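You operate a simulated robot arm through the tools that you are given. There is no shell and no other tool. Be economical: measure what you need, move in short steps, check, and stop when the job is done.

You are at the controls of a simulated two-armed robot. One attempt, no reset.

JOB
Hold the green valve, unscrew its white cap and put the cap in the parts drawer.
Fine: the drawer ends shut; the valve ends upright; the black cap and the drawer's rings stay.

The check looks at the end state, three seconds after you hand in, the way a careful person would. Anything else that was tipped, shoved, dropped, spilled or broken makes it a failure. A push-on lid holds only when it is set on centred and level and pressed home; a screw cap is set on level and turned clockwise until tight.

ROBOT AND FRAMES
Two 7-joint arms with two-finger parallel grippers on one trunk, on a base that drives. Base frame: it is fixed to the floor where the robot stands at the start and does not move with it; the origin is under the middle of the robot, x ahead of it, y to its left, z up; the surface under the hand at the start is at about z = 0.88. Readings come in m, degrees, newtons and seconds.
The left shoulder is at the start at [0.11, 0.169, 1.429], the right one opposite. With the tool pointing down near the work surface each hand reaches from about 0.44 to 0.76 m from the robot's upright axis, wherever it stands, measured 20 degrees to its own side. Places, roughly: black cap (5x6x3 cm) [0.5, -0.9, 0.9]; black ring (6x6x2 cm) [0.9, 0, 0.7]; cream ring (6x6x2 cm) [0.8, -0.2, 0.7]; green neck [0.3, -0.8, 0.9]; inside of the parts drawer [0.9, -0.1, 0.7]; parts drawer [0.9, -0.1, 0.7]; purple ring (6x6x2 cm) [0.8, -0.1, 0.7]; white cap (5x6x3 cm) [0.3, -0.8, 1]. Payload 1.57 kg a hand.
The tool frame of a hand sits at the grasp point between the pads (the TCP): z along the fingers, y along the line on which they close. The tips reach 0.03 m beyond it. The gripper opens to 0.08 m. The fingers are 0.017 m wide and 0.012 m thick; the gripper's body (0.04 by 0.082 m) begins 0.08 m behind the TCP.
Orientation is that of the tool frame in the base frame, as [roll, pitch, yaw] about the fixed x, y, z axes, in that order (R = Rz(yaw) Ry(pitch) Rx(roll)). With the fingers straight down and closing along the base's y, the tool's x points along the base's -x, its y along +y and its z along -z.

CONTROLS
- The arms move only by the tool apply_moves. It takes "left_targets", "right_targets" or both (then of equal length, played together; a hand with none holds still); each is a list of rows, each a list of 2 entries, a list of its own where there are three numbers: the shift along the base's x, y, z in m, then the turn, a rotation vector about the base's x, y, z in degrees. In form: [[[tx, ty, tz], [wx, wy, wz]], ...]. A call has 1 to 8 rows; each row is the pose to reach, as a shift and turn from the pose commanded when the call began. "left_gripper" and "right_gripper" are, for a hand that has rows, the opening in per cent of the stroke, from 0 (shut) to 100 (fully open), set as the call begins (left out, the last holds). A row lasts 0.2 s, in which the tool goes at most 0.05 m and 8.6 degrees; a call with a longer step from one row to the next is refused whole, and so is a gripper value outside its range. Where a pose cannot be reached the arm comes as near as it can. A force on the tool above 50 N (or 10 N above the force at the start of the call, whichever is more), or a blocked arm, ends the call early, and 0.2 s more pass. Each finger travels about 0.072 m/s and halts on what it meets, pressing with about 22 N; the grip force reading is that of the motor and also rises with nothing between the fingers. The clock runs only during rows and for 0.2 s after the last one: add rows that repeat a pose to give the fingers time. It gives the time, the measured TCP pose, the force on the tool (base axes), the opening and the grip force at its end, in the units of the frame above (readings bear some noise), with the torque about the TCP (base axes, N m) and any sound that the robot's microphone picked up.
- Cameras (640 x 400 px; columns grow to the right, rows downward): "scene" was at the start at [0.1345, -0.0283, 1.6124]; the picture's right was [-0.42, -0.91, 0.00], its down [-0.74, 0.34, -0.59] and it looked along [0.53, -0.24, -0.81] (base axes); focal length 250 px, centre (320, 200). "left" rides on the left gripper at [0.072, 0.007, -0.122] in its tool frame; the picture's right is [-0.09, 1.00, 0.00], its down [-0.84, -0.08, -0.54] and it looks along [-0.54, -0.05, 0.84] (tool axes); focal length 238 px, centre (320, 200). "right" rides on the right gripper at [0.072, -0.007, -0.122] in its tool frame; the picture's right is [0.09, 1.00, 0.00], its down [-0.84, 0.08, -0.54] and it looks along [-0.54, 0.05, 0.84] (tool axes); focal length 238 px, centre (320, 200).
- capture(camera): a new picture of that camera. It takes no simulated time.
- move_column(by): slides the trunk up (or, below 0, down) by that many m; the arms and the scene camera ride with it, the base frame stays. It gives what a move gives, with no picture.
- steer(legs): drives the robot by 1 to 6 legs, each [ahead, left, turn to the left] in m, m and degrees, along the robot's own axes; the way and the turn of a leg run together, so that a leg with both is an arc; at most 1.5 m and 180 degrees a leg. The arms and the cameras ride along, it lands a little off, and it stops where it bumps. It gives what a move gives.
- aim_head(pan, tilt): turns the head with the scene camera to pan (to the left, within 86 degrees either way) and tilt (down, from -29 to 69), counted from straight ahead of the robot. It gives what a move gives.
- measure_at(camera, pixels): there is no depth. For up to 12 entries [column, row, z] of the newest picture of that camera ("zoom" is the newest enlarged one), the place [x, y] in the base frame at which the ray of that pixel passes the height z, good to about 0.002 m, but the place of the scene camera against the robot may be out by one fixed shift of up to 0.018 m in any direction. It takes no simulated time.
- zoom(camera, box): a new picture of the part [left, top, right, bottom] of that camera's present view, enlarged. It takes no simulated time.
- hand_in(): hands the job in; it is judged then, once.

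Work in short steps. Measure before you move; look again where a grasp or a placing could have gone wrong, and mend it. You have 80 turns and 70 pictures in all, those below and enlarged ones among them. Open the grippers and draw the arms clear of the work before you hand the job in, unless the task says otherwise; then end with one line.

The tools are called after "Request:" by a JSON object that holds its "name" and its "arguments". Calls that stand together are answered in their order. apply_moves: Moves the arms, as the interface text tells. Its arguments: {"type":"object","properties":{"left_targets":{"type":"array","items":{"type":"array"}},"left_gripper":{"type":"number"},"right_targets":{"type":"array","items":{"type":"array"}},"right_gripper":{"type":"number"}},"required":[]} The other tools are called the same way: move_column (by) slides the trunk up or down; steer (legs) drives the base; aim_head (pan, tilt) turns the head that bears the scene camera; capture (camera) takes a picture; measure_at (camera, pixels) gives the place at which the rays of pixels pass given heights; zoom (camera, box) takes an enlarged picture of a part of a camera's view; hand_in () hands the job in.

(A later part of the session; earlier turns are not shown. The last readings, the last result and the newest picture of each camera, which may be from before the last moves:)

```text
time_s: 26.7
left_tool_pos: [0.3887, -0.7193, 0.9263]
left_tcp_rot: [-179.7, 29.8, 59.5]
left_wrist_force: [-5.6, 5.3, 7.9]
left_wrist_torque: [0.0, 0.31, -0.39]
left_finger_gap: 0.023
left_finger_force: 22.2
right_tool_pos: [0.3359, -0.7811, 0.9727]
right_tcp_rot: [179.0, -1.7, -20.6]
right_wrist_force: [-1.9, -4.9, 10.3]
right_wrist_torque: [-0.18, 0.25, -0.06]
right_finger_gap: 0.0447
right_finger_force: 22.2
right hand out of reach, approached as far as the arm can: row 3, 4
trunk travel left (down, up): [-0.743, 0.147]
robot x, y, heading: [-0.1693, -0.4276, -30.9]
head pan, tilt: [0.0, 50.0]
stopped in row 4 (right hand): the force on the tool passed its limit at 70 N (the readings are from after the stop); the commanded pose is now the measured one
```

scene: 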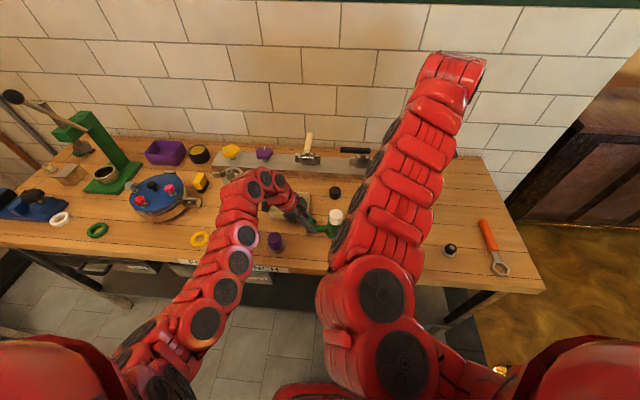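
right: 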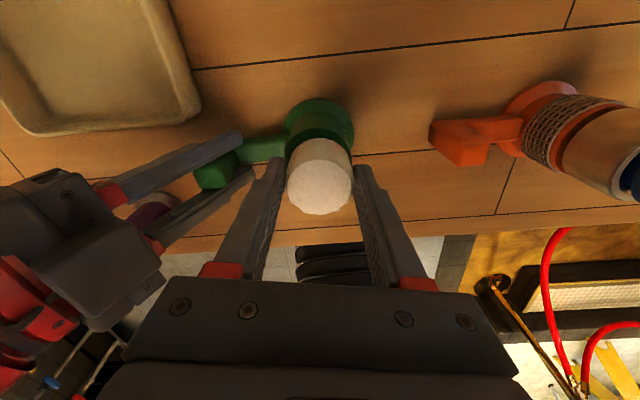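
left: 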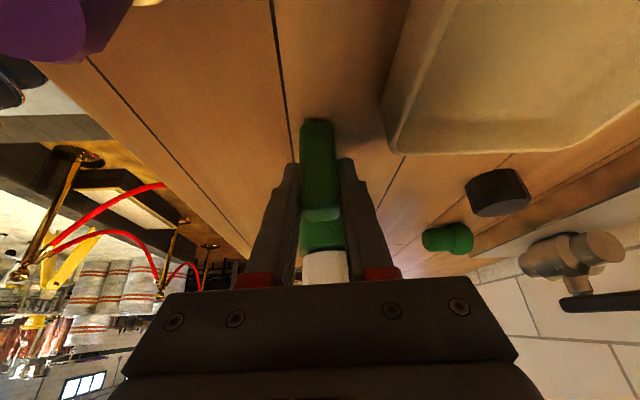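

The wrist hit its limit and the hand shifted about 1 cm (70 N). I look at what happened before anything else.

Request:
{"name": "capture", "arguments": {"camera": "right"}}

Request:
{"name": "capture", "arguments": {"camera": "left"}}

Request:
{"name": "zoom", "arguments": {"camera": "scene", "box": [230, 130, 422, 250]}}

```text
37 pictures are left
```

right: 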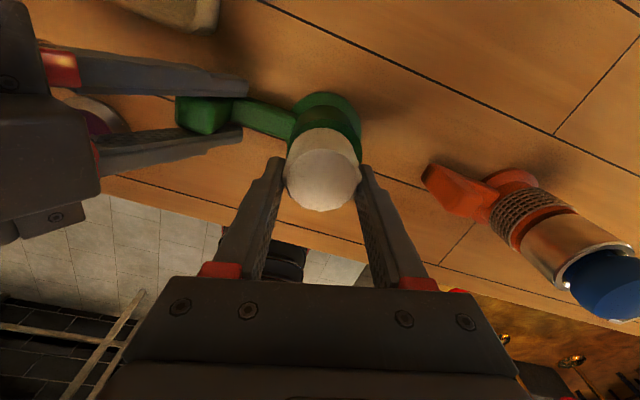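

```text
36 pictures are left
```

left: 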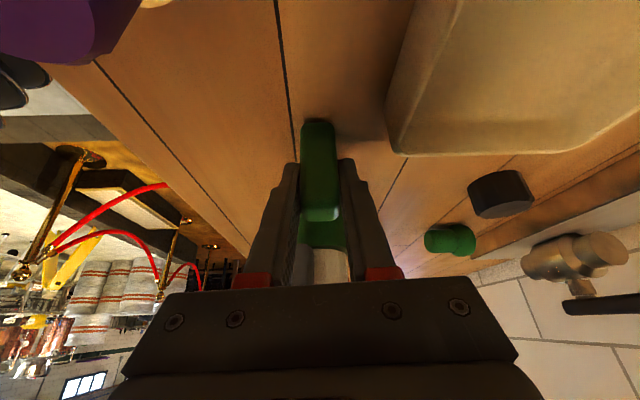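

```text
3.33 times, centred on (326, 190) of scene
```

zoom: 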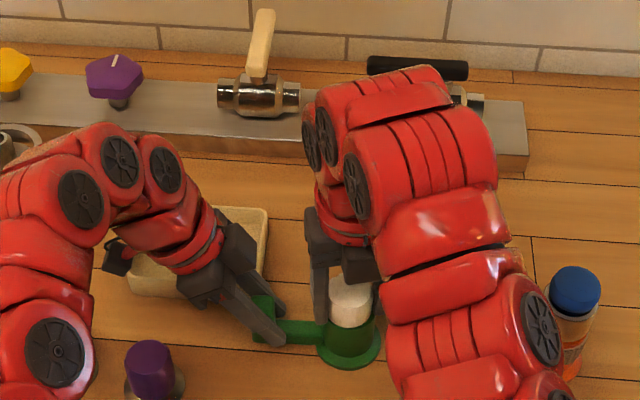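

The valve stands as before, only the fingers slid on the cap. I open the right hand, then lift it straight up.

Request:
{"name": "apply_moves", "arguments": {"right_targets": [[[0, 0, 0.0], [0, 0, 0]], [[0, 0, 0], [0, 0, 0]], [[0, 0, 0], [0, 0, 0]]], "right_gripper": 100}}

Request:
{"name": "apply_moves", "arguments": {"right_targets": [[[0, 0, 0.03], [0, 0, 0]], [[0, 0, 0.06], [0, 0, 0]], [[0, 0, 0.09], [0, 0, 0]], [[0.001, -0.001, 0.09], [0, 0, -8]], [[0.002, -0.002, 0.09], [0, 0, -16]], [[0.003, -0.003, 0.09], [0, 0, -24]], [[0.004, -0.004, 0.09], [0, 0, -32]], [[0.005, -0.005, 0.09], [0, 0, -40]]]}}

Request:
{"name": "capture", "arguments": {"camera": "right"}}

```text
time_s: 27.5
left_tool_pos: [0.3917, -0.7182, 0.9271]
left_tcp_rot: [-179.7, 29.7, 59.4]
left_wrist_force: [-1.8, -0.2, 10.4]
left_wrist_torque: [-0.5, 0.25, -0.17]
left_finger_gap: 0.0219
left_finger_force: 21.6
right_tool_pos: [0.3354, -0.7806, 0.9713]
right_tcp_rot: [179.3, -1.4, -20.5]
right_wrist_force: [0.9, -0.5, 0.4]
right_wrist_torque: [0.02, 0.02, -0.02]
right_finger_gap: 0.0799
right_finger_force: 0.0
trunk travel left (down, up): [-0.743, 0.147]
robot x, y, heading: [-0.1666, -0.4238, -30.9]
head pan, tilt: [0.0, 50.0]
```

```text
time_s: 29.3
left_tool_pos: [0.3928, -0.7196, 0.9246]
left_tcp_rot: [-179.6, 29.9, 59.5]
left_wrist_force: [-3.2, -1.5, 4.6]
left_wrist_torque: [-0.24, 0.19, -0.05]
left_finger_gap: 0.0218
left_finger_force: 22.2
right_tool_pos: [0.3748, -0.7729, 1.0183]
right_tcp_rot: [-179.7, -1.0, -60.3]
right_wrist_force: [0.1, 0.2, 0.2]
right_wrist_torque: [-0.05, 0.06, 0.01]
right_finger_gap: 0.0803
right_finger_force: 0.0
right hand out of reach, approached as far as the arm can: row 1, 2, 3, 4, 5, 6, 7, 8
trunk travel left (down, up): [-0.743, 0.147]
robot x, y, heading: [-0.1685, -0.4274, -30.7]
head pan, tilt: [0.0, 50.0]
```

```text
34 pictures are left
```

right: 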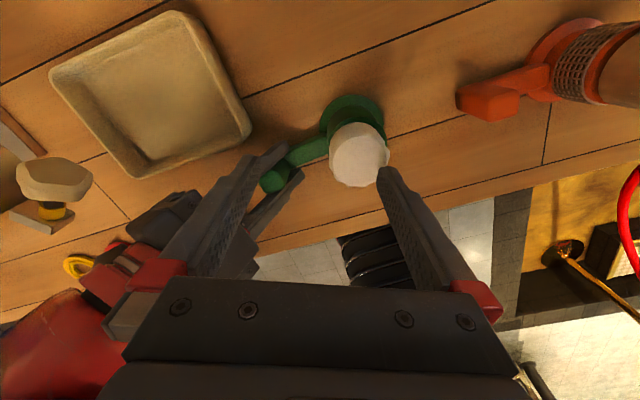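

The arm is at a poor wrist position but clear of the cap. I rotate back clockwise; reach improves as it unwinds.

Request:
{"name": "apply_moves", "arguments": {"right_targets": [[[0, 0, 0], [0, 0, -8]], [[0, 0, 0], [0, 0, -16]], [[0, 0, 0], [0, 0, -24]], [[0, 0, 0], [0, 0, -32]], [[0, 0, 0], [0, 0, -40]], [[0, 0, 0], [0, 0, -48]], [[0, 0, 0], [0, 0, -56]], [[0, 0, 0], [0, 0, -64]]]}}

Request:
{"name": "apply_moves", "arguments": {"right_targets": [[[0, 0, 0], [0, 0, -8]], [[0, 0, 0], [0, 0, -16]], [[0, 0, 0], [0, 0, -24]], [[0, 0, 0], [0, 0, -32]], [[0, 0, 0], [0, 0, -40]], [[0, 0, 0], [0, 0, -48]], [[0, 0, 0], [0, 0, -56]], [[0, 0, 0], [0, 0, -64]]]}}

Request:
{"name": "apply_moves", "arguments": {"right_targets": [[[0, 0, 0], [0, 0, -8]], [[0, 0, 0], [0, 0, -16]], [[0, 0, 0], [0, 0, -24]], [[0, 0, 0], [0, 0, -32]], [[0, 0, 0], [0, 0, -40]], [[0, 0, 0], [0, 0, -48]], [[0, 0, 0], [0, 0, -56]], [[0, 0, 0], [0, 0, -64]]]}}

Request:
{"name": "capture", "arguments": {"camera": "right"}}

```text
time_s: 31.1
left_tool_pos: [0.3926, -0.7197, 0.9245]
left_tcp_rot: [-179.7, 29.7, 59.5]
left_wrist_force: [-0.1, 0.2, 1.1]
left_wrist_torque: [0.09, -0.04, -0.05]
left_finger_gap: 0.0218
left_finger_force: 22.1
right_tool_pos: [0.3781, -0.7699, 1.0197]
right_tcp_rot: [179.2, -1.4, -124.6]
right_wrist_force: [-0.3, 0.9, 0.8]
right_wrist_torque: [0.02, 0.01, -0.02]
right_finger_gap: 0.0798
right_finger_force: 0.1
trunk travel left (down, up): [-0.743, 0.147]
robot x, y, heading: [-0.1662, -0.4268, -30.9]
head pan, tilt: [0.0, 50.0]
```

```text
time_s: 32.9
left_tool_pos: [0.3933, -0.7195, 0.9244]
left_tcp_rot: [-179.7, 29.7, 59.5]
left_wrist_force: [0.1, 0.0, -0.3]
left_wrist_torque: [0.12, -0.05, -0.02]
left_finger_gap: 0.0218
left_finger_force: 22.0
right_tool_pos: [0.3773, -0.7698, 1.0214]
right_tcp_rot: [179.2, -1.3, 171.3]
right_wrist_force: [0.2, 0.3, 0.8]
right_wrist_torque: [-0.02, -0.01, 0.01]
right_finger_gap: 0.0799
right_finger_force: 0.1
trunk travel left (down, up): [-0.743, 0.147]
robot x, y, heading: [-0.1602, -0.4299, -31.1]
head pan, tilt: [0.0, 50.0]
```

```text
time_s: 34.7
left_tool_pos: [0.3921, -0.7193, 0.9248]
left_tcp_rot: [-179.7, 29.7, 59.5]
left_wrist_force: [0.4, 0.7, -0.3]
left_wrist_torque: [0.04, -0.03, -0.03]
left_finger_gap: 0.0214
left_finger_force: 21.9
right_tool_pos: [0.3776, -0.77, 1.0203]
right_tcp_rot: [179.2, -1.5, 107.4]
right_wrist_force: [0.4, -0.6, -0.1]
right_wrist_torque: [-0.01, 0.01, -0.01]
right_finger_gap: 0.08
right_finger_force: 0.0
trunk travel left (down, up): [-0.743, 0.147]
robot x, y, heading: [-0.166, -0.4251, -30.6]
head pan, tilt: [0.0, 50.0]
```

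```text
33 pictures are left
```

right: 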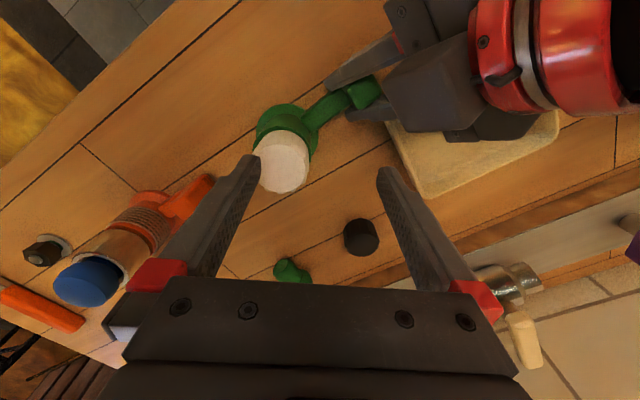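

Unwound safely to yaw 107°. I level the tool, return to yaw 89° over the cap axis at z≈1.05, and look again.

Request:
{"name": "apply_moves", "arguments": {"right_targets": [[[0, 0, 0.03], [-1.58, 0.35, 0]], [[-0.014, -0.01, 0.03], [-1.6, 0.2, -7]], [[-0.0285, -0.02, 0.03], [-1.6, 0.2, -14]], [[-0.0285, -0.02, 0.03], [-1.6, 0.1, -18]], [[-0.0285, -0.02, 0.03], [-1.6, 0.1, -18]]]}}

Request:
{"name": "zoom", "arguments": {"camera": "right", "box": [240, 80, 400, 180]}}

```text
time_s: 35.9
left_tool_pos: [0.3905, -0.7185, 0.9247]
left_tcp_rot: [-179.7, 29.6, 59.5]
left_wrist_force: [0.3, 0.3, -0.2]
left_wrist_torque: [0.13, -0.07, -0.01]
left_finger_gap: 0.0218
left_finger_force: 22.1
right_tool_pos: [0.3557, -0.7914, 1.0516]
right_tcp_rot: [179.5, 0.2, 89.5]
right_wrist_force: [-0.3, -0.2, 0.4]
right_wrist_torque: [-0.02, -0.01, 0.01]
right_finger_gap: 0.0794
right_finger_force: 0.1
right hand out of reach, approached as far as the arm can: row 3, 4, 5
trunk travel left (down, up): [-0.743, 0.147]
robot x, y, heading: [-0.1678, -0.4273, -30.8]
head pan, tilt: [0.0, 50.0]
```

```text
4.00 times, centred on (320, 130) of right
```

zoom: 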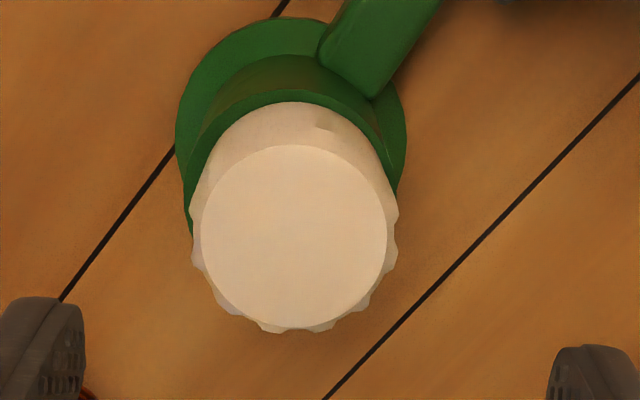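

The hand sits 5 mm to +x only because of the reach at this height; the commanded pose is on the axis. I descend to z≈0.984 and check centring.

Request:
{"name": "apply_moves", "arguments": {"right_targets": [[[0, 0, -0.025], [0, 0, 0]], [[0, 0, -0.045], [0, 0, 0]], [[0, 0, -0.065], [0, 0, 0]], [[0, 0, -0.065], [0, 0, 0]]]}}

Request:
{"name": "zoom", "arguments": {"camera": "right", "box": [248, 120, 408, 220]}}

```text
time_s: 36.9
left_tool_pos: [0.393, -0.7183, 0.9246]
left_tcp_rot: [-179.8, 29.8, 59.5]
left_wrist_force: [0.6, -0.2, -0.6]
left_wrist_torque: [0.02, -0.05, 0.02]
left_finger_gap: 0.0217
left_finger_force: 21.7
right_tool_pos: [0.3544, -0.7942, 0.9852]
right_tcp_rot: [179.5, 0.2, 89.5]
right_wrist_force: [0.0, -0.5, -0.1]
right_wrist_torque: [-0.05, 0.0, 0.0]
right_finger_gap: 0.08
right_finger_force: 0.0
trunk travel left (down, up): [-0.743, 0.147]
robot x, y, heading: [-0.1647, -0.4274, -30.8]
head pan, tilt: [0.0, 50.0]
```

```text
4.00 times, centred on (328, 170) of right
```

zoom: 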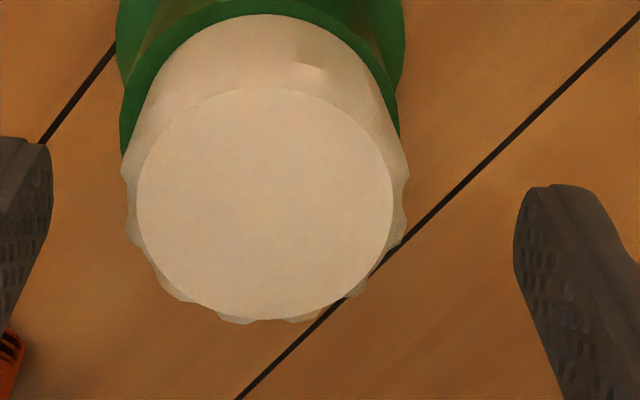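

Compared with the first grasp the cap is about 3 mm to −x and 6–8 mm to +y of the hand. I correct and look once more.

Request:
{"name": "apply_moves", "arguments": {"right_targets": [[[-0.002, 0.004, 0], [0, 0, 0]], [[-0.003, 0.007, 0], [0.5, 0, 0]], [[-0.003, 0.007, 0], [0.5, 0, 0]]]}}

Request:
{"name": "zoom", "arguments": {"camera": "right", "box": [248, 120, 408, 220]}}

```text
time_s: 37.7
left_tool_pos: [0.3923, -0.7183, 0.9258]
left_tcp_rot: [-179.6, 29.8, 59.5]
left_wrist_force: [0.0, 0.5, 0.1]
left_wrist_torque: [0.06, 0.02, -0.01]
left_finger_gap: 0.0216
left_finger_force: 21.6
right_tool_pos: [0.3515, -0.7862, 0.9864]
right_tcp_rot: [179.7, -0.2, 89.4]
right_wrist_force: [-0.4, 0.0, -1.2]
right_wrist_torque: [0.01, -0.02, 0.02]
right_finger_gap: 0.0801
right_finger_force: 0.0
trunk travel left (down, up): [-0.743, 0.147]
robot x, y, heading: [-0.167, -0.4236, -31.0]
head pan, tilt: [0.0, 50.0]
```

```text
4.00 times, centred on (328, 170) of right
```

zoom: 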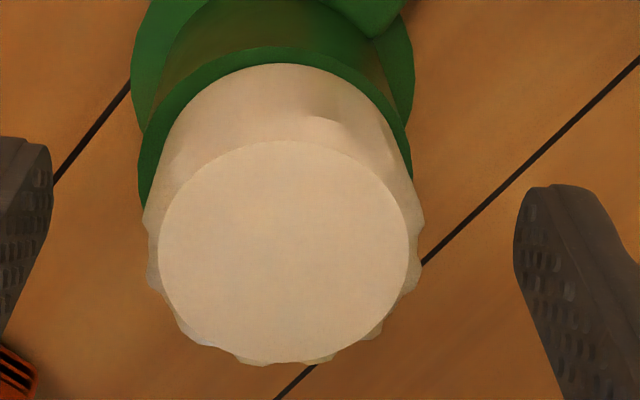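

Cap centred (283 vs 283). I close and turn another 64°, watching loads.

Request:
{"name": "apply_moves", "arguments": {"right_targets": [[[0, 0, 0], [0, 0, 0]], [[0, 0, 0], [0, 0, 0]], [[0, 0, 0], [0, 0, 0]]], "right_gripper": 0}}

Request:
{"name": "apply_moves", "arguments": {"right_targets": [[[0, 0, 0], [0, 0, 8]], [[0, 0, 0], [0, 0, 16]], [[0, 0, 0], [0, 0, 24]], [[0, 0, 0], [0, 0, 32]], [[0, 0, 0], [0, 0, 40]], [[0, 0, 0], [0, 0, 48]], [[0, 0, 0], [0, 0, 56]], [[0, 0, 0], [0, 0, 64]]]}}

```text
time_s: 38.5
left_tool_pos: [0.3928, -0.7186, 0.9249]
left_tcp_rot: [-179.7, 29.7, 59.5]
left_wrist_force: [0.8, -0.3, 0.2]
left_wrist_torque: [0.06, 0.02, 0.08]
left_finger_gap: 0.022
left_finger_force: 22.1
right_tool_pos: [0.3519, -0.7856, 0.986]
right_tcp_rot: [179.6, -0.3, 89.5]
right_wrist_force: [-1.5, 1.2, 0.4]
right_wrist_torque: [0.01, 0.0, 0.01]
right_finger_gap: 0.0443
right_finger_force: 21.9
trunk travel left (down, up): [-0.743, 0.147]
robot x, y, heading: [-0.1705, -0.4268, -30.5]
head pan, tilt: [0.0, 50.0]
```

```text
time_s: 40.3
left_tool_pos: [0.3918, -0.7175, 0.9254]
left_tcp_rot: [-179.7, 29.6, 59.7]
left_wrist_force: [11.1, 11.3, 1.3]
left_wrist_torque: [-0.43, 0.17, 0.44]
left_finger_gap: 0.0226
left_finger_force: 21.7
right_tool_pos: [0.3507, -0.7883, 0.9869]
right_tcp_rot: [179.7, -0.3, 153.4]
right_wrist_force: [-12.2, -13.6, 2.5]
right_wrist_torque: [-0.54, 0.46, -0.15]
right_finger_gap: 0.0442
right_finger_force: 21.8
trunk travel left (down, up): [-0.743, 0.147]
robot x, y, heading: [-0.1682, -0.4275, -30.8]
head pan, tilt: [0.0, 50.0]
```

Same side load pattern as before. I ease by (−3,−3) mm while turning 64° more.

Request:
{"name": "apply_moves", "arguments": {"right_targets": [[[-0.0015, -0.0015, 0], [0, 0, 8]], [[-0.003, -0.003, 0.0002], [0, 0, 16]], [[-0.003, -0.003, 0.0004], [0, 0, 24]], [[-0.003, -0.003, 0.0006], [0, 0, 32]], [[-0.003, -0.003, 0.0007], [0, 0, 40]], [[-0.003, -0.003, 0.0008], [0, 0, 48]], [[-0.003, -0.003, 0.0009], [0, 0, 56]], [[-0.003, -0.003, 0.001], [0, 0, 64]]]}}

Request:
{"name": "zoom", "arguments": {"camera": "right", "box": [240, 100, 400, 200]}}

```text
time_s: 42.1
left_tool_pos: [0.3919, -0.7185, 0.9258]
left_tcp_rot: [-179.6, 29.7, 59.6]
left_wrist_force: [12.9, 12.7, -0.2]
left_wrist_torque: [-0.18, 0.17, 0.42]
left_finger_gap: 0.0222
left_finger_force: 22.1
right_tool_pos: [0.3511, -0.7887, 0.9867]
right_tcp_rot: [179.5, -0.4, -142.5]
right_wrist_force: [-12.1, -13.3, -0.2]
right_wrist_torque: [-0.52, 0.46, -0.13]
right_finger_gap: 0.044
right_finger_force: 22.1
trunk travel left (down, up): [-0.743, 0.147]
robot x, y, heading: [-0.166, -0.4252, -31.0]
head pan, tilt: [0.0, 50.0]
```

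```text
4.00 times, centred on (320, 150) of right
```

zoom: 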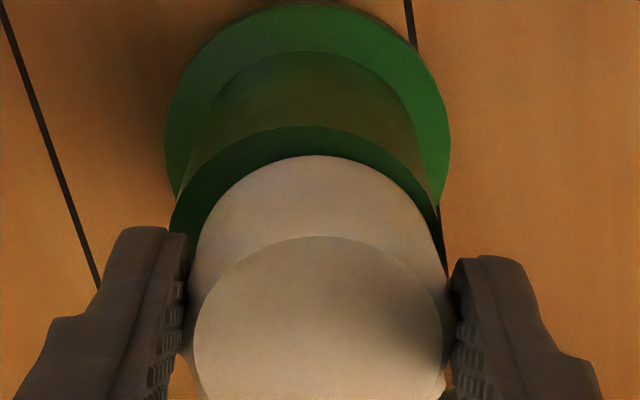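

About 352° in total. I test whether the cap is free with a gentle 2 mm lift, also easing the side load.

Request:
{"name": "apply_moves", "arguments": {"right_targets": [[[-0.001, -0.001, 0.0007], [0, 0, 0]], [[-0.002, -0.002, 0.0014], [0, 0, 0]], [[-0.002, -0.002, 0.002], [0, 0, 0]]]}}

```text
time_s: 42.9
left_tool_pos: [0.3914, -0.7192, 0.9241]
left_tcp_rot: [-179.6, 29.8, 59.4]
left_wrist_force: [2.5, 4.5, -0.1]
left_wrist_torque: [-0.16, 0.05, 0.05]
left_finger_gap: 0.0219
left_finger_force: 21.8
right_tool_pos: [0.3494, -0.7889, 0.9888]
right_tcp_rot: [179.5, -0.3, -142.4]
right_wrist_force: [-3.4, -3.8, -2.3]
right_wrist_torque: [-0.13, 0.1, -0.02]
right_finger_gap: 0.0441
right_finger_force: 21.9
trunk travel left (down, up): [-0.743, 0.147]
robot x, y, heading: [-0.1674, -0.4261, -30.9]
head pan, tilt: [0.0, 50.0]
```

Only −2.3 N after 2 mm: it seems free. I lift 5 mm more in small steps.

Request:
{"name": "apply_moves", "arguments": {"right_targets": [[[0, 0, 0.001], [0, 0, 0]], [[0, 0, 0.002], [0, 0, 0]], [[0, 0, 0.003], [0, 0, 0]], [[0, 0, 0.004], [0, 0, 0]], [[0, 0, 0.005], [0, 0, 0]]]}}

Request:
{"name": "zoom", "arguments": {"camera": "right", "box": [240, 100, 400, 200]}}

```text
time_s: 44.1
left_tool_pos: [0.3926, -0.7185, 0.9244]
left_tcp_rot: [-179.8, 29.8, 59.6]
left_wrist_force: [0.8, -0.3, -0.3]
left_wrist_torque: [0.14, -0.06, 0.0]
left_finger_gap: 0.0218
left_finger_force: 22.1
right_tool_pos: [0.3477, -0.7911, 0.9948]
right_tcp_rot: [179.4, -0.3, -142.5]
right_wrist_force: [0.5, -0.6, 0.3]
right_wrist_torque: [-0.02, -0.03, 0.0]
right_finger_gap: 0.044
right_finger_force: 22.0
trunk travel left (down, up): [-0.743, 0.147]
robot x, y, heading: [-0.1711, -0.4262, -30.7]
head pan, tilt: [0.0, 50.0]
```

```text
4.00 times, centred on (320, 150) of right
```

zoom: 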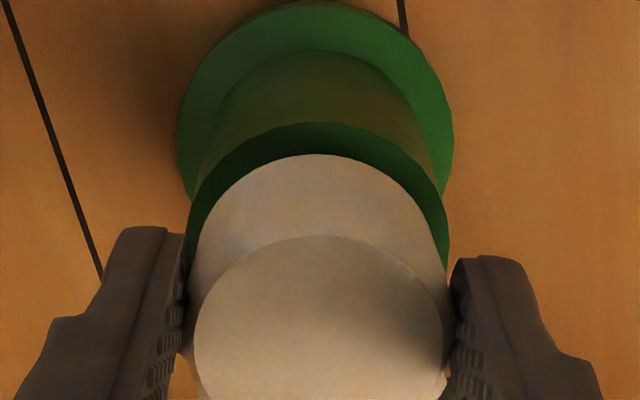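

The cap is off the thread (forces near zero, cap follows the hand). I lift it 0.06 m.

Request:
{"name": "apply_moves", "arguments": {"right_targets": [[[0, 0, 0.01], [0, 0, 0]], [[0, 0, 0.02], [0, 0, 0]], [[0, 0, 0.03], [0, 0, 0]], [[0, 0, 0.04], [0, 0, 0]], [[0, 0, 0.05], [0, 0, 0]], [[0, 0, 0.06], [0, 0, 0]], [[0, 0, 0.06], [0, 0, 0]]]}}

Request:
{"name": "capture", "arguments": {"camera": "right"}}

```text
time_s: 45.7
left_tool_pos: [0.3921, -0.7193, 0.9248]
left_tcp_rot: [-179.6, 29.8, 59.6]
left_wrist_force: [-0.5, 0.5, -0.1]
left_wrist_torque: [0.16, -0.05, 0.04]
left_finger_gap: 0.0218
left_finger_force: 22.0
right_tool_pos: [0.3489, -0.79, 1.0552]
right_tcp_rot: [179.6, -0.3, -142.4]
right_wrist_force: [-1.1, -0.2, -0.1]
right_wrist_torque: [0.0, 0.01, 0.03]
right_finger_gap: 0.0439
right_finger_force: 22.3
trunk travel left (down, up): [-0.743, 0.147]
robot x, y, heading: [-0.1683, -0.4242, -30.7]
head pan, tilt: [0.0, 50.0]
```

```text
27 pictures are left
```

right: 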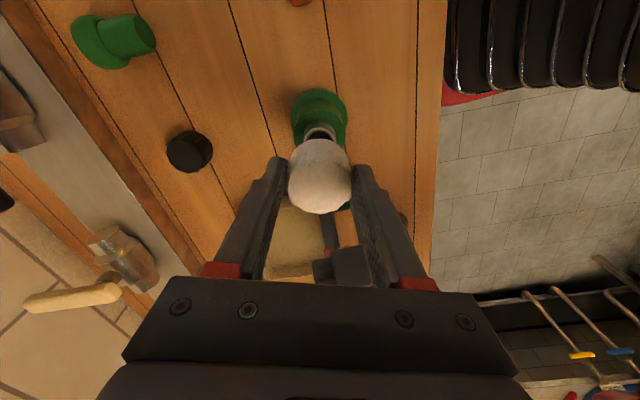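

The cap is off; the grey thread shows at (320,132). I lift the right hand further while unwinding to its neutral yaw, keeping the grip.

Request:
{"name": "apply_moves", "arguments": {"right_targets": [[[0, 0, 0.02], [0, 0, -8.5]], [[0, 0, 0.04], [0, 0, -17]], [[0, 0, 0.06], [0, 0, -25.5]], [[0, 0, 0.075], [0, 0, -34]], [[0, -0.01, 0.09], [0, 0, -42.5]], [[-0.01, -0.02, 0.09], [0, 0, -51]], [[-0.02, -0.03, 0.09], [0, 0, -59.5]], [[-0.03, -0.05, 0.09], [0, 0, -68]]]}}

Request:
{"name": "apply_moves", "arguments": {"left_targets": [[[0, 0, 0], [0, 0, 0]], [[0, 0, 0], [0, 0, 0]], [[0, 0, 0], [0, 0, 0]]], "left_gripper": 60}}

Request:
{"name": "capture", "arguments": {"camera": "left"}}

```text
time_s: 47.5
left_tool_pos: [0.3915, -0.7204, 0.924]
left_tcp_rot: [-179.8, 29.7, 59.5]
left_wrist_force: [0.1, 0.0, 0.5]
left_wrist_torque: [0.13, -0.07, -0.01]
left_finger_gap: 0.0218
left_finger_force: 21.5
right_tool_pos: [0.3179, -0.8417, 1.142]
right_tcp_rot: [179.5, -0.3, 149.3]
right_wrist_force: [0.0, 0.9, 0.5]
right_wrist_torque: [0.03, -0.01, 0.0]
right_finger_gap: 0.0441
right_finger_force: 22.1
trunk travel left (down, up): [-0.743, 0.147]
robot x, y, heading: [-0.1649, -0.4232, -30.8]
head pan, tilt: [0.0, 50.0]
```

```text
time_s: 48.3
left_tool_pos: [0.3928, -0.7186, 0.9257]
left_tcp_rot: [-179.7, 29.7, 59.5]
left_wrist_force: [-1.3, 0.7, 0.8]
left_wrist_torque: [0.02, 0.0, 0.03]
left_finger_gap: 0.0479
left_finger_force: 0.0
right_tool_pos: [0.318, -0.8409, 1.1435]
right_tcp_rot: [179.5, -0.3, 149.5]
right_wrist_force: [0.3, 0.5, -0.5]
right_wrist_torque: [0.01, -0.02, 0.0]
right_finger_gap: 0.0442
right_finger_force: 21.7
trunk travel left (down, up): [-0.743, 0.147]
robot x, y, heading: [-0.165, -0.4271, -30.7]
head pan, tilt: [0.0, 50.0]
```

```text
26 pictures are left
```

left: 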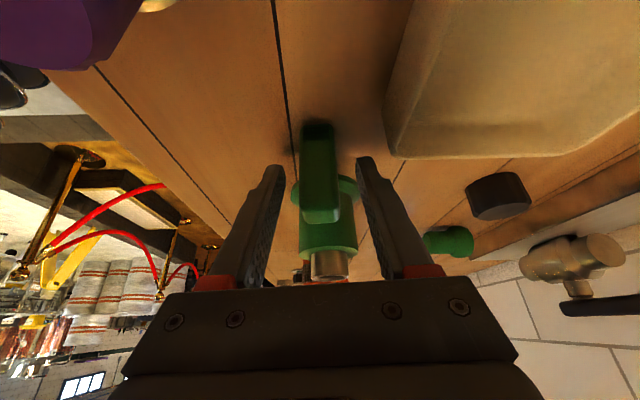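

The fingers are clear of the lever. I back the left hand out along the tool, then raise it to z≈1.15 and level it.

Request:
{"name": "apply_moves", "arguments": {"left_targets": [[[0.009, 0.014, 0.028], [0, 0, 0]], [[0.018, 0.029, 0.056], [0, 0, 0]], [[0.0277, 0.0431, 0.085], [0, 0, 0]], [[0.033, 0.055, 0.12], [6.4, -3.8, 0]], [[0.038, 0.067, 0.155], [12.9, -7.65, 0]], [[0.045, 0.08, 0.19], [19.3, -11.5, 0]], [[0.05, 0.09, 0.224], [25.8, -15.3, 0]], [[0.05, 0.09, 0.224], [25.8, -15.3, 0]]]}}

Request:
{"name": "aim_head", "arguments": {"pan": 20, "tilt": 50}}

Request:
{"name": "capture", "arguments": {"camera": "scene"}}

```text
time_s: 50.1
left_tool_pos: [0.4433, -0.6301, 1.1469]
left_tcp_rot: [-179.6, -0.5, 59.4]
left_wrist_force: [2.2, 0.5, -0.4]
left_wrist_torque: [0.02, 0.02, -0.01]
left_finger_gap: 0.048
left_finger_force: 0.0
left hand out of reach, approached as far as the arm can: row 5, 6
right_tool_pos: [0.3192, -0.8424, 1.1415]
right_tcp_rot: [179.5, -0.5, 149.4]
right_wrist_force: [0.2, -0.2, 0.0]
right_wrist_torque: [0.03, 0.0, 0.0]
right_finger_gap: 0.0441
right_finger_force: 21.7
trunk travel left (down, up): [-0.743, 0.147]
robot x, y, heading: [-0.163, -0.4244, -30.9]
head pan, tilt: [0.0, 50.0]
```

```text
time_s: 50.9
left_tool_pos: [0.4423, -0.6293, 1.1484]
left_tcp_rot: [-179.8, -0.3, 59.5]
left_wrist_force: [0.6, -0.6, 0.4]
left_wrist_torque: [-0.03, -0.02, -0.05]
left_finger_gap: 0.048
left_finger_force: 0.1
right_tool_pos: [0.3171, -0.8407, 1.1437]
right_tcp_rot: [179.5, -0.2, 149.6]
right_wrist_force: [-0.5, 0.1, 0.3]
right_wrist_torque: [-0.02, 0.0, 0.04]
right_finger_gap: 0.0441
right_finger_force: 21.9
trunk travel left (down, up): [-0.743, 0.147]
robot x, y, heading: [-0.1699, -0.426, -30.7]
head pan, tilt: [20.0, 50.0]
```

```text
25 pictures are left
```

scene: 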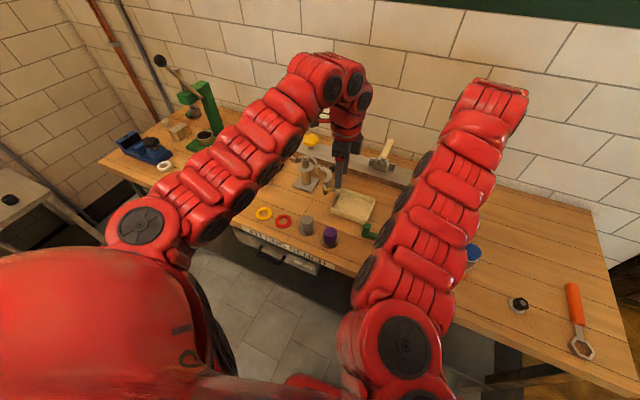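

The valve stands and the cap is in the right hand. I back off 0.1 m and drive about 0.77 m left to face the PARTS drawer.

Request:
{"name": "steer", "arguments": {"legs": [[-0.1, 0, 0], [0, 0.77, 0]]}}

Request:
{"name": "aim_head", "arguments": {"pan": 0, "tilt": 50}}

Request:
{"name": "capture", "arguments": {"camera": "scene"}}

Request:
{"name": "capture", "arguments": {"camera": "left"}}

```text
time_s: 55.9
left_tool_pos: [0.7551, 0.1021, 1.1486]
left_tcp_rot: [-179.8, -0.3, 59.8]
left_wrist_force: [-0.2, -0.1, 0.9]
left_wrist_torque: [0.03, 0.0, 0.03]
left_finger_gap: 0.0479
left_finger_force: 0.2
right_tool_pos: [0.6319, -0.1096, 1.1431]
right_tcp_rot: [179.6, -0.3, 149.9]
right_wrist_force: [0.2, -0.6, 0.3]
right_wrist_torque: [-0.02, 0.0, 0.01]
right_finger_gap: 0.0439
right_finger_force: 21.6
trunk travel left (down, up): [-0.743, 0.147]
robot x, y, heading: [0.1416, 0.3011, -30.3]
head pan, tilt: [20.0, 50.0]
```

```text
time_s: 56.7
left_tool_pos: [0.7556, 0.1018, 1.1486]
left_tcp_rot: [-179.8, -0.2, 59.9]
left_wrist_force: [0.2, -0.5, -0.5]
left_wrist_torque: [0.0, -0.01, -0.02]
left_finger_gap: 0.0477
left_finger_force: 0.1
right_tool_pos: [0.6324, -0.1092, 1.1432]
right_tcp_rot: [179.5, -0.4, 149.9]
right_wrist_force: [-0.1, 0.1, -1.2]
right_wrist_torque: [-0.01, -0.02, -0.01]
right_finger_gap: 0.0442
right_finger_force: 21.4
trunk travel left (down, up): [-0.743, 0.147]
robot x, y, heading: [0.1431, 0.3022, -30.1]
head pan, tilt: [0.0, 50.0]
```

```text
24 pictures are left
```

scene: 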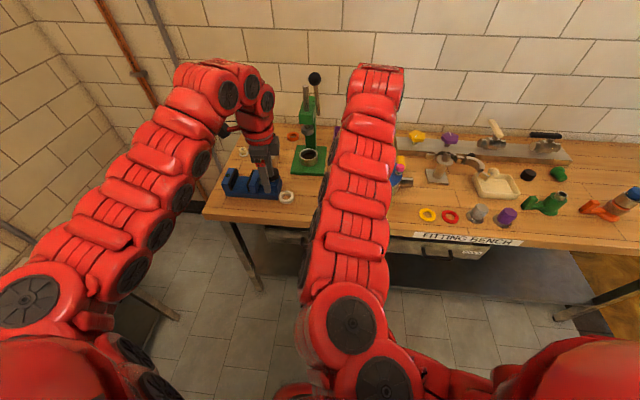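

```text
23 pictures are left
```

left: 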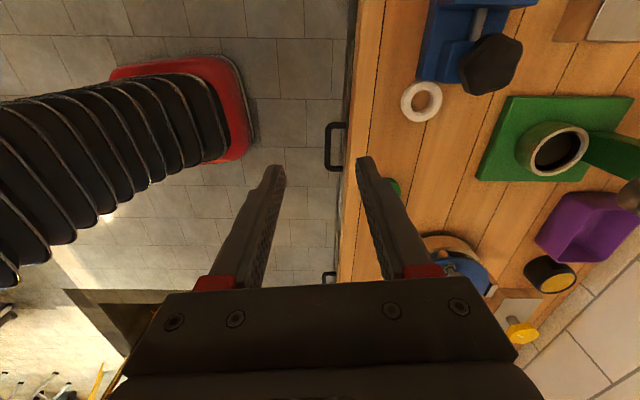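

In the left view the handle is a loop at about (335,147) just outside the table edge (340). I zoom there for its place and depth.

Request:
{"name": "zoom", "arguments": {"camera": "left", "box": [280, 100, 408, 180]}}

Request:
{"name": "measure_at", "arguments": {"camera": "zoom", "pixels": [[235, 175, 0.75], [235, 290, 0.75], [300, 175, 0.75], [235, 235, 0.75], [235, 235, 0.7], [235, 235, 0.8], [345, 235, 0.88]]}}

```text
5.00 times, centred on (344, 140) of left
```

zoom: 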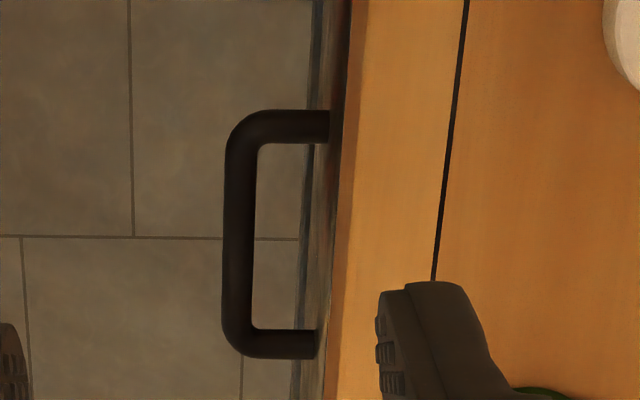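

```text
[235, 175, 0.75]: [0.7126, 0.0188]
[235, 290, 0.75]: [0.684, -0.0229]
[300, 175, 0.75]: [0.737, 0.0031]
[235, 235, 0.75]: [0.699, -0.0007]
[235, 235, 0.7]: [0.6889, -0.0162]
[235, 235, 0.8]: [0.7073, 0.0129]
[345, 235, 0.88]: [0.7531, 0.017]
```

The bar is about 14 mm thick with a ~28 mm gap behind it, so hooking closed fingers behind it suits. I check the bench direction and move the right arm aside, unwinding the left hand +64°.

Request:
{"name": "measure_at", "arguments": {"camera": "zoom", "pixels": [[352, 10, 0.88], [327, 390, 0.88], [468, 0, 0.88], [434, 280, 0.88], [238, 130, 0.75], [238, 335, 0.75]]}}

Request:
{"name": "apply_moves", "arguments": {"right_targets": [[[-0.012, -0.02, 0], [0, 0, 0]], [[-0.024, -0.04, 0], [0, 0, 0]], [[-0.036, -0.06, 0], [0, 0, 0]], [[-0.048, -0.08, 0], [0, 0, 0]], [[-0.06, -0.1, 0], [0, 0, 0]], [[-0.072, -0.12, 0], [0, 0, 0]], [[-0.084, -0.14, 0], [0, 0, 0]], [[-0.096, -0.16, 0], [0, 0, 0]]], "left_targets": [[[-0.01, 0.003, 0], [0, 0, 8]], [[-0.02, 0.006, 0], [0, 0, 16]], [[-0.03, 0.01, 0], [0, 0, 24]], [[-0.04, 0.014, 0], [0, 0, 32]], [[-0.05, 0.017, 0], [0, 0, 40]], [[-0.06, 0.02, 0], [0, 0, 48]], [[-0.07, 0.025, 0], [0, 0, 56]], [[-0.08, 0.03, 0], [0, 0, 64]]], "left_gripper": 0}}

```text
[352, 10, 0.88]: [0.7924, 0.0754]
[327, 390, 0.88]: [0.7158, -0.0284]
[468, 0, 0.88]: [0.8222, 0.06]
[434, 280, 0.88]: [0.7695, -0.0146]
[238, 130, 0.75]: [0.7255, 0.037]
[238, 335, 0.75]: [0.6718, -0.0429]
```

```text
time_s: 58.5
left_tool_pos: [0.7375, 0.0833, 1.1625]
left_tcp_rot: [-179.8, -0.2, 124.1]
left_wrist_force: [0.5, -0.4, 0.0]
left_wrist_torque: [0.02, -0.02, -0.02]
left_finger_gap: 0.0002
left_finger_force: 21.7
left hand out of reach, approached as far as the arm can: row 1, 2, 3, 4, 5, 6, 7, 8
right_tool_pos: [0.5361, -0.2686, 1.1449]
right_tcp_rot: [179.5, -0.3, 149.9]
right_wrist_force: [0.3, 0.1, -1.1]
right_wrist_torque: [0.02, 0.02, 0.03]
right_finger_gap: 0.0442
right_finger_force: 22.5
trunk travel left (down, up): [-0.743, 0.147]
robot x, y, heading: [0.1448, 0.3006, -29.9]
head pan, tilt: [0.0, 50.0]
```

Bench direction is nearer 55°, so I turn 4.5° right, back off 0.06 m, then lower the trunk 0.1 m to suit the drawer height, and look.

Request:
{"name": "steer", "arguments": {"legs": [[-0.06, 0, 0], [0, 0, -4.5]]}}

Request:
{"name": "move_column", "arguments": {"by": -0.1}}

Request:
{"name": "apply_moves", "arguments": {"left_targets": [[[-0.01, -0.01, 0], [0, 0, 7]], [[-0.02, -0.02, 0], [0, 0, 14]], [[-0.03, -0.03, 0], [0, 0, 21]], [[-0.04, -0.03, 0], [0, 0, 25]]]}}

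Request:
{"name": "capture", "arguments": {"camera": "left"}}

Request:
{"name": "capture", "arguments": {"camera": "scene"}}

```text
time_s: 60.0
left_tool_pos: [0.6704, 0.0686, 1.1618]
left_tcp_rot: [-179.6, -0.3, 119.3]
left_wrist_force: [0.2, 0.3, -0.6]
left_wrist_torque: [0.03, 0.04, 0.03]
left_finger_gap: 0.0
left_finger_force: 21.8
right_tool_pos: [0.4411, -0.2663, 1.1431]
right_tcp_rot: [179.6, -0.4, 145.4]
right_wrist_force: [0.9, -0.3, -0.7]
right_wrist_torque: [0.0, 0.01, -0.02]
right_finger_gap: 0.044
right_finger_force: 22.1
trunk travel left (down, up): [-0.743, 0.147]
robot x, y, heading: [0.0908, 0.3313, -34.6]
head pan, tilt: [0.0, 50.0]
```

```text
time_s: 61.3
left_tool_pos: [0.6667, 0.0686, 1.0636]
left_tcp_rot: [-179.8, -0.2, 119.4]
left_wrist_force: [0.0, 0.3, 0.2]
left_wrist_torque: [-0.02, -0.01, 0.03]
left_finger_gap: 0.0
left_finger_force: 21.7
right_tool_pos: [0.4398, -0.2675, 1.0447]
right_tcp_rot: [179.5, -0.3, 145.3]
right_wrist_force: [0.7, 0.4, -0.1]
right_wrist_torque: [-0.01, -0.01, 0.01]
right_finger_gap: 0.0441
right_finger_force: 22.0
trunk travel left (down, up): [-0.643, 0.247]
robot x, y, heading: [0.094, 0.331, -34.7]
head pan, tilt: [0.0, 50.0]
```

```text
time_s: 62.3
left_tool_pos: [0.6299, 0.035, 1.0626]
left_tcp_rot: [-179.8, -0.4, 144.5]
left_wrist_force: [-0.9, 0.2, -0.3]
left_wrist_torque: [-0.01, -0.02, 0.0]
left_finger_gap: 0.0001
left_finger_force: 21.2
left hand out of reach, approached as far as the arm can: row 4
right_tool_pos: [0.4377, -0.267, 1.0446]
right_tcp_rot: [179.6, -0.2, 145.3]
right_wrist_force: [0.1, 0.4, 0.3]
right_wrist_torque: [-0.02, 0.03, 0.05]
right_finger_gap: 0.0438
right_finger_force: 22.0
trunk travel left (down, up): [-0.643, 0.247]
robot x, y, heading: [0.0969, 0.3304, -34.9]
head pan, tilt: [0.0, 50.0]
```

```text
21 pictures are left
```

left: 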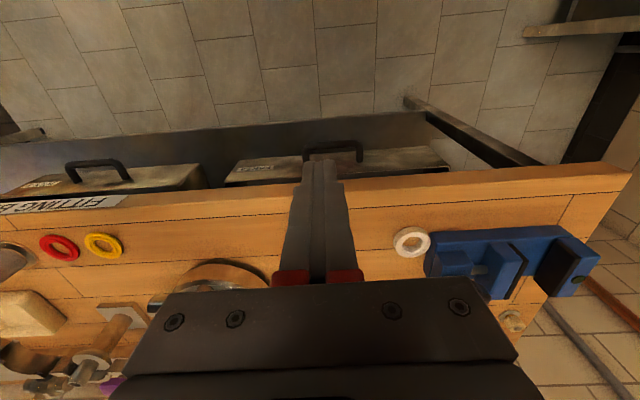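

```text
20 pictures are left
```

scene: 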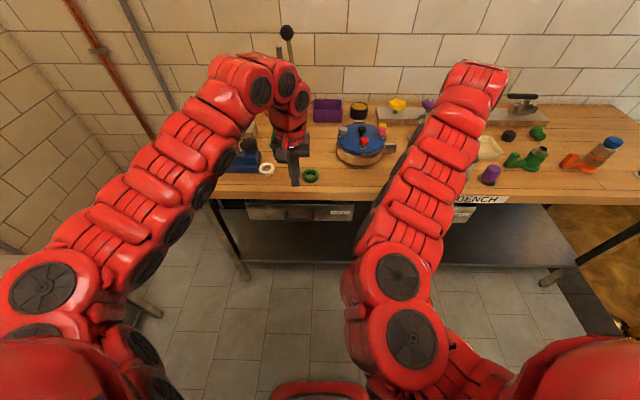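

Both views show the PARTS drawer front (scene 248–355, row 212; left view handle loop at (332,152)). I zoom both to triangulate the bar.

Request:
{"name": "zoom", "arguments": {"camera": "scene", "box": [236, 160, 364, 240]}}

Request:
{"name": "measure_at", "arguments": {"camera": "zoom", "pixels": [[290, 270, 0.8], [290, 270, 0.76], [290, 270, 0.72]]}}

Request:
{"name": "zoom", "arguments": {"camera": "left", "box": [220, 120, 460, 200]}}

```text
5.00 times, centred on (300, 200) of scene
```

zoom: 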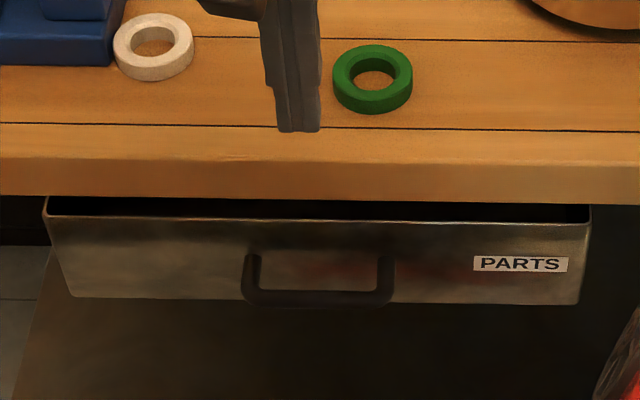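

```text
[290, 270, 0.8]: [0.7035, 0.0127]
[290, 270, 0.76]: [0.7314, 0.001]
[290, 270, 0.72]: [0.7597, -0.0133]
```

```text
2.67 times, centred on (340, 160) of left
```

zoom: 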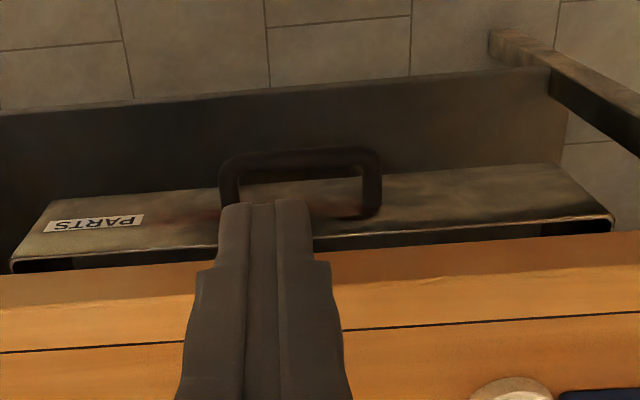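

Request:
{"name": "measure_at", "arguments": {"camera": "zoom", "pixels": [[300, 157, 0.8], [300, 157, 0.78], [300, 157, 0.76], [300, 157, 0.74], [300, 157, 0.72]]}}

Request:
{"name": "measure_at", "arguments": {"camera": "scene", "pixels": [[299.8, 219.6, 0.8], [299.8, 219.6, 0.78], [299.8, 219.6, 0.76], [299.8, 219.6, 0.74], [299.8, 219.6, 0.72], [299.8, 205, 0.8], [299.8, 205, 0.82]]}}

```text
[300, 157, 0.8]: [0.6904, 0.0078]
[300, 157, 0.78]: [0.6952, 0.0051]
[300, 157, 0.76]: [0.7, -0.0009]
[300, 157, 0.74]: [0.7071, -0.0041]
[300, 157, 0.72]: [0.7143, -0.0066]
```

```text
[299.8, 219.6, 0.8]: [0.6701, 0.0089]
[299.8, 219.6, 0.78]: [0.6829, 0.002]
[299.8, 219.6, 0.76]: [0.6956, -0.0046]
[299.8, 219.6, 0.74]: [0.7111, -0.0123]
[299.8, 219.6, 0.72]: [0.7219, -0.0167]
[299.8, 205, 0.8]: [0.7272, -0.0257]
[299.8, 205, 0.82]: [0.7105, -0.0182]
```

The bar is at about (0.700, 0.000, 0.758). I lean the closed left fingers 15° and go to a pre-hook point above the gap behind the bar, in front of the table edge.

Request:
{"name": "apply_moves", "arguments": {"left_targets": [[[0.013, -0.006, -0.04], [-4.3, -6.1, 0]], [[0.027, -0.012, -0.08], [-8.6, -12.3, 0]], [[0.04, -0.018, -0.12], [-8.6, -12.3, 0]], [[0.0543, -0.0239, -0.16], [-8.6, -12.3, 0]], [[0.0543, -0.0239, -0.16], [-8.6, -12.3, 0]]]}}

Request:
{"name": "capture", "arguments": {"camera": "left"}}

Request:
{"name": "zoom", "arguments": {"camera": "scene", "box": [236, 160, 364, 240]}}

```text
time_s: 63.5
left_tool_pos: [0.683, 0.0083, 0.9027]
left_tcp_rot: [-179.8, 14.7, 144.5]
left_wrist_force: [-0.2, 0.6, 0.6]
left_wrist_torque: [-0.01, -0.02, -0.01]
left_finger_gap: 0.0003
left_finger_force: 21.3
left hand out of reach, approached as far as the arm can: row 1, 2, 3
right_tool_pos: [0.4406, -0.2662, 1.0426]
right_tcp_rot: [179.6, -0.4, 145.4]
right_wrist_force: [0.6, -0.5, 0.2]
right_wrist_torque: [-0.01, -0.03, 0.01]
right_finger_gap: 0.0442
right_finger_force: 22.2
trunk travel left (down, up): [-0.643, 0.247]
robot x, y, heading: [0.0946, 0.3302, -34.9]
head pan, tilt: [0.0, 50.0]
```

```text
17 pictures are left
```

left: 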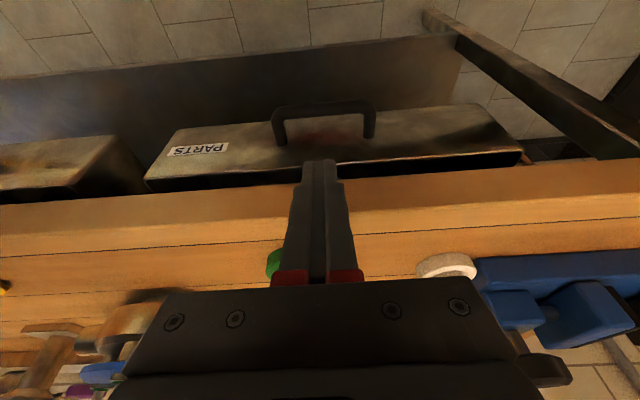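

```text
5.00 times, centred on (300, 200) of scene
```

zoom: 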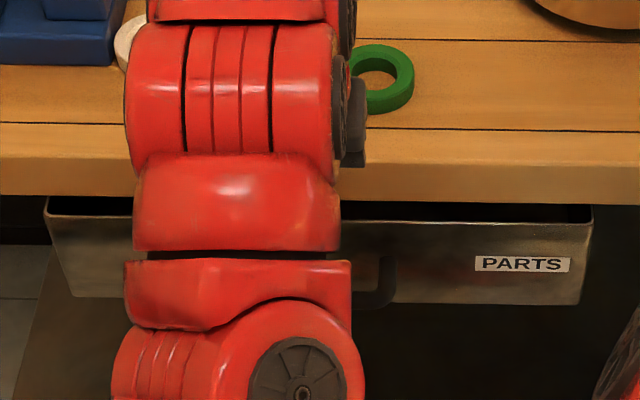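

I measure the bar (322,107) and the feet (278,140),(370,132) in this left view to confirm the target.

Request:
{"name": "measure_at", "arguments": {"camera": "left", "pixels": [[323, 107, 0.758], [278, 110, 0.758], [369, 105, 0.758], [281, 143, 0.758], [370, 137, 0.758], [330, 186, 0.88]]}}

```text
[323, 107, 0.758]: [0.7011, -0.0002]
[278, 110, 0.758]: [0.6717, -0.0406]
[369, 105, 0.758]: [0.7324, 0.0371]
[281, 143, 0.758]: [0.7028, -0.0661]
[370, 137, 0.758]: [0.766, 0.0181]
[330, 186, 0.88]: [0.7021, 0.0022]
```

Confirmed. I insert the closed fingers down behind the bar along the tool axis.

Request:
{"name": "apply_moves", "arguments": {"left_targets": [[[0.0063, -0.0036, -0.027], [0, 0, 0]], [[0.0125, -0.0073, -0.054], [0, 0, 0]], [[0.0188, -0.0109, -0.0814], [0, 0, 0]], [[0.025, -0.0146, -0.1086], [0, 0, 0]], [[0.0313, -0.0182, -0.1357], [0, 0, 0]], [[0.0313, -0.0182, -0.1357], [0, 0, 0]]]}}

Request:
{"name": "capture", "arguments": {"camera": "left"}}

```text
time_s: 64.9
left_tool_pos: [0.7154, -0.0051, 0.7689]
left_tcp_rot: [-179.8, 14.5, 144.4]
left_wrist_force: [-13.3, 11.2, 10.3]
left_wrist_torque: [-1.46, -1.39, -0.29]
left_finger_gap: 0.0002
left_finger_force: 21.6
right_tool_pos: [0.4362, -0.2636, 1.0466]
right_tcp_rot: [179.6, -0.1, 145.6]
right_wrist_force: [-1.1, 0.6, -0.5]
right_wrist_torque: [0.0, 0.02, 0.0]
right_finger_gap: 0.044
right_finger_force: 22.0
trunk travel left (down, up): [-0.643, 0.247]
robot x, y, heading: [0.0922, 0.3345, -34.7]
head pan, tilt: [0.0, 50.0]
stopped in row 6 (left hand): the force on the tool passed its limit at 73 N (the readings are from after the stop); the commanded pose is now the measured one
```

```text
15 pictures are left
```

left: 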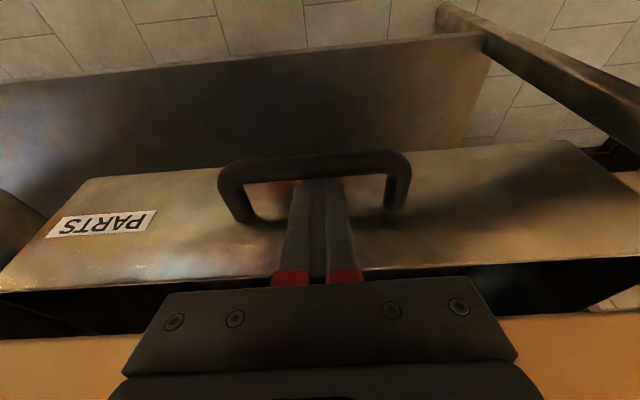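

The fingers are inside the loop, pressing the drawer front. I now pull outward along (−0.819, 0.574), first 0.06 m.

Request:
{"name": "apply_moves", "arguments": {"left_targets": [[[-0.0082, 0.0057, 0], [0, 0, 0]], [[-0.0164, 0.0115, 0], [0, 0, 0]], [[-0.0246, 0.0172, 0], [0, 0, 0]], [[-0.0328, 0.023, 0], [0, 0, 0]], [[-0.041, 0.0287, 0], [0, 0, 0]], [[-0.0492, 0.0344, 0], [0, 0, 0]]]}}

```text
time_s: 66.3
left_tool_pos: [0.6671, 0.0275, 0.7662]
left_tcp_rot: [-179.8, 14.3, 144.3]
left_wrist_force: [-1.1, -0.7, 0.9]
left_wrist_torque: [0.01, -0.01, -0.01]
left_finger_gap: 0.0
left_finger_force: 21.9
right_tool_pos: [0.4374, -0.2649, 1.0444]
right_tcp_rot: [179.5, -0.3, 145.5]
right_wrist_force: [-0.5, -0.1, 0.4]
right_wrist_torque: [-0.01, 0.0, 0.03]
right_finger_gap: 0.044
right_finger_force: 22.3
trunk travel left (down, up): [-0.643, 0.247]
robot x, y, heading: [0.0929, 0.3319, -34.7]
head pan, tilt: [0.0, 50.0]
```

The pull runs with no load shown; I check with one picture that the drawer comes along.

Request:
{"name": "capture", "arguments": {"camera": "left"}}

```text
14 pictures are left
```

left: 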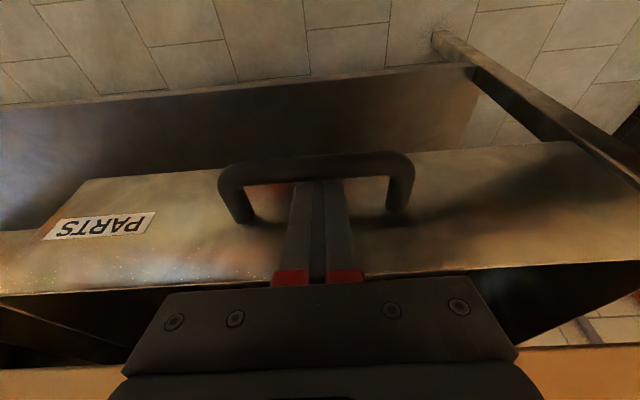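

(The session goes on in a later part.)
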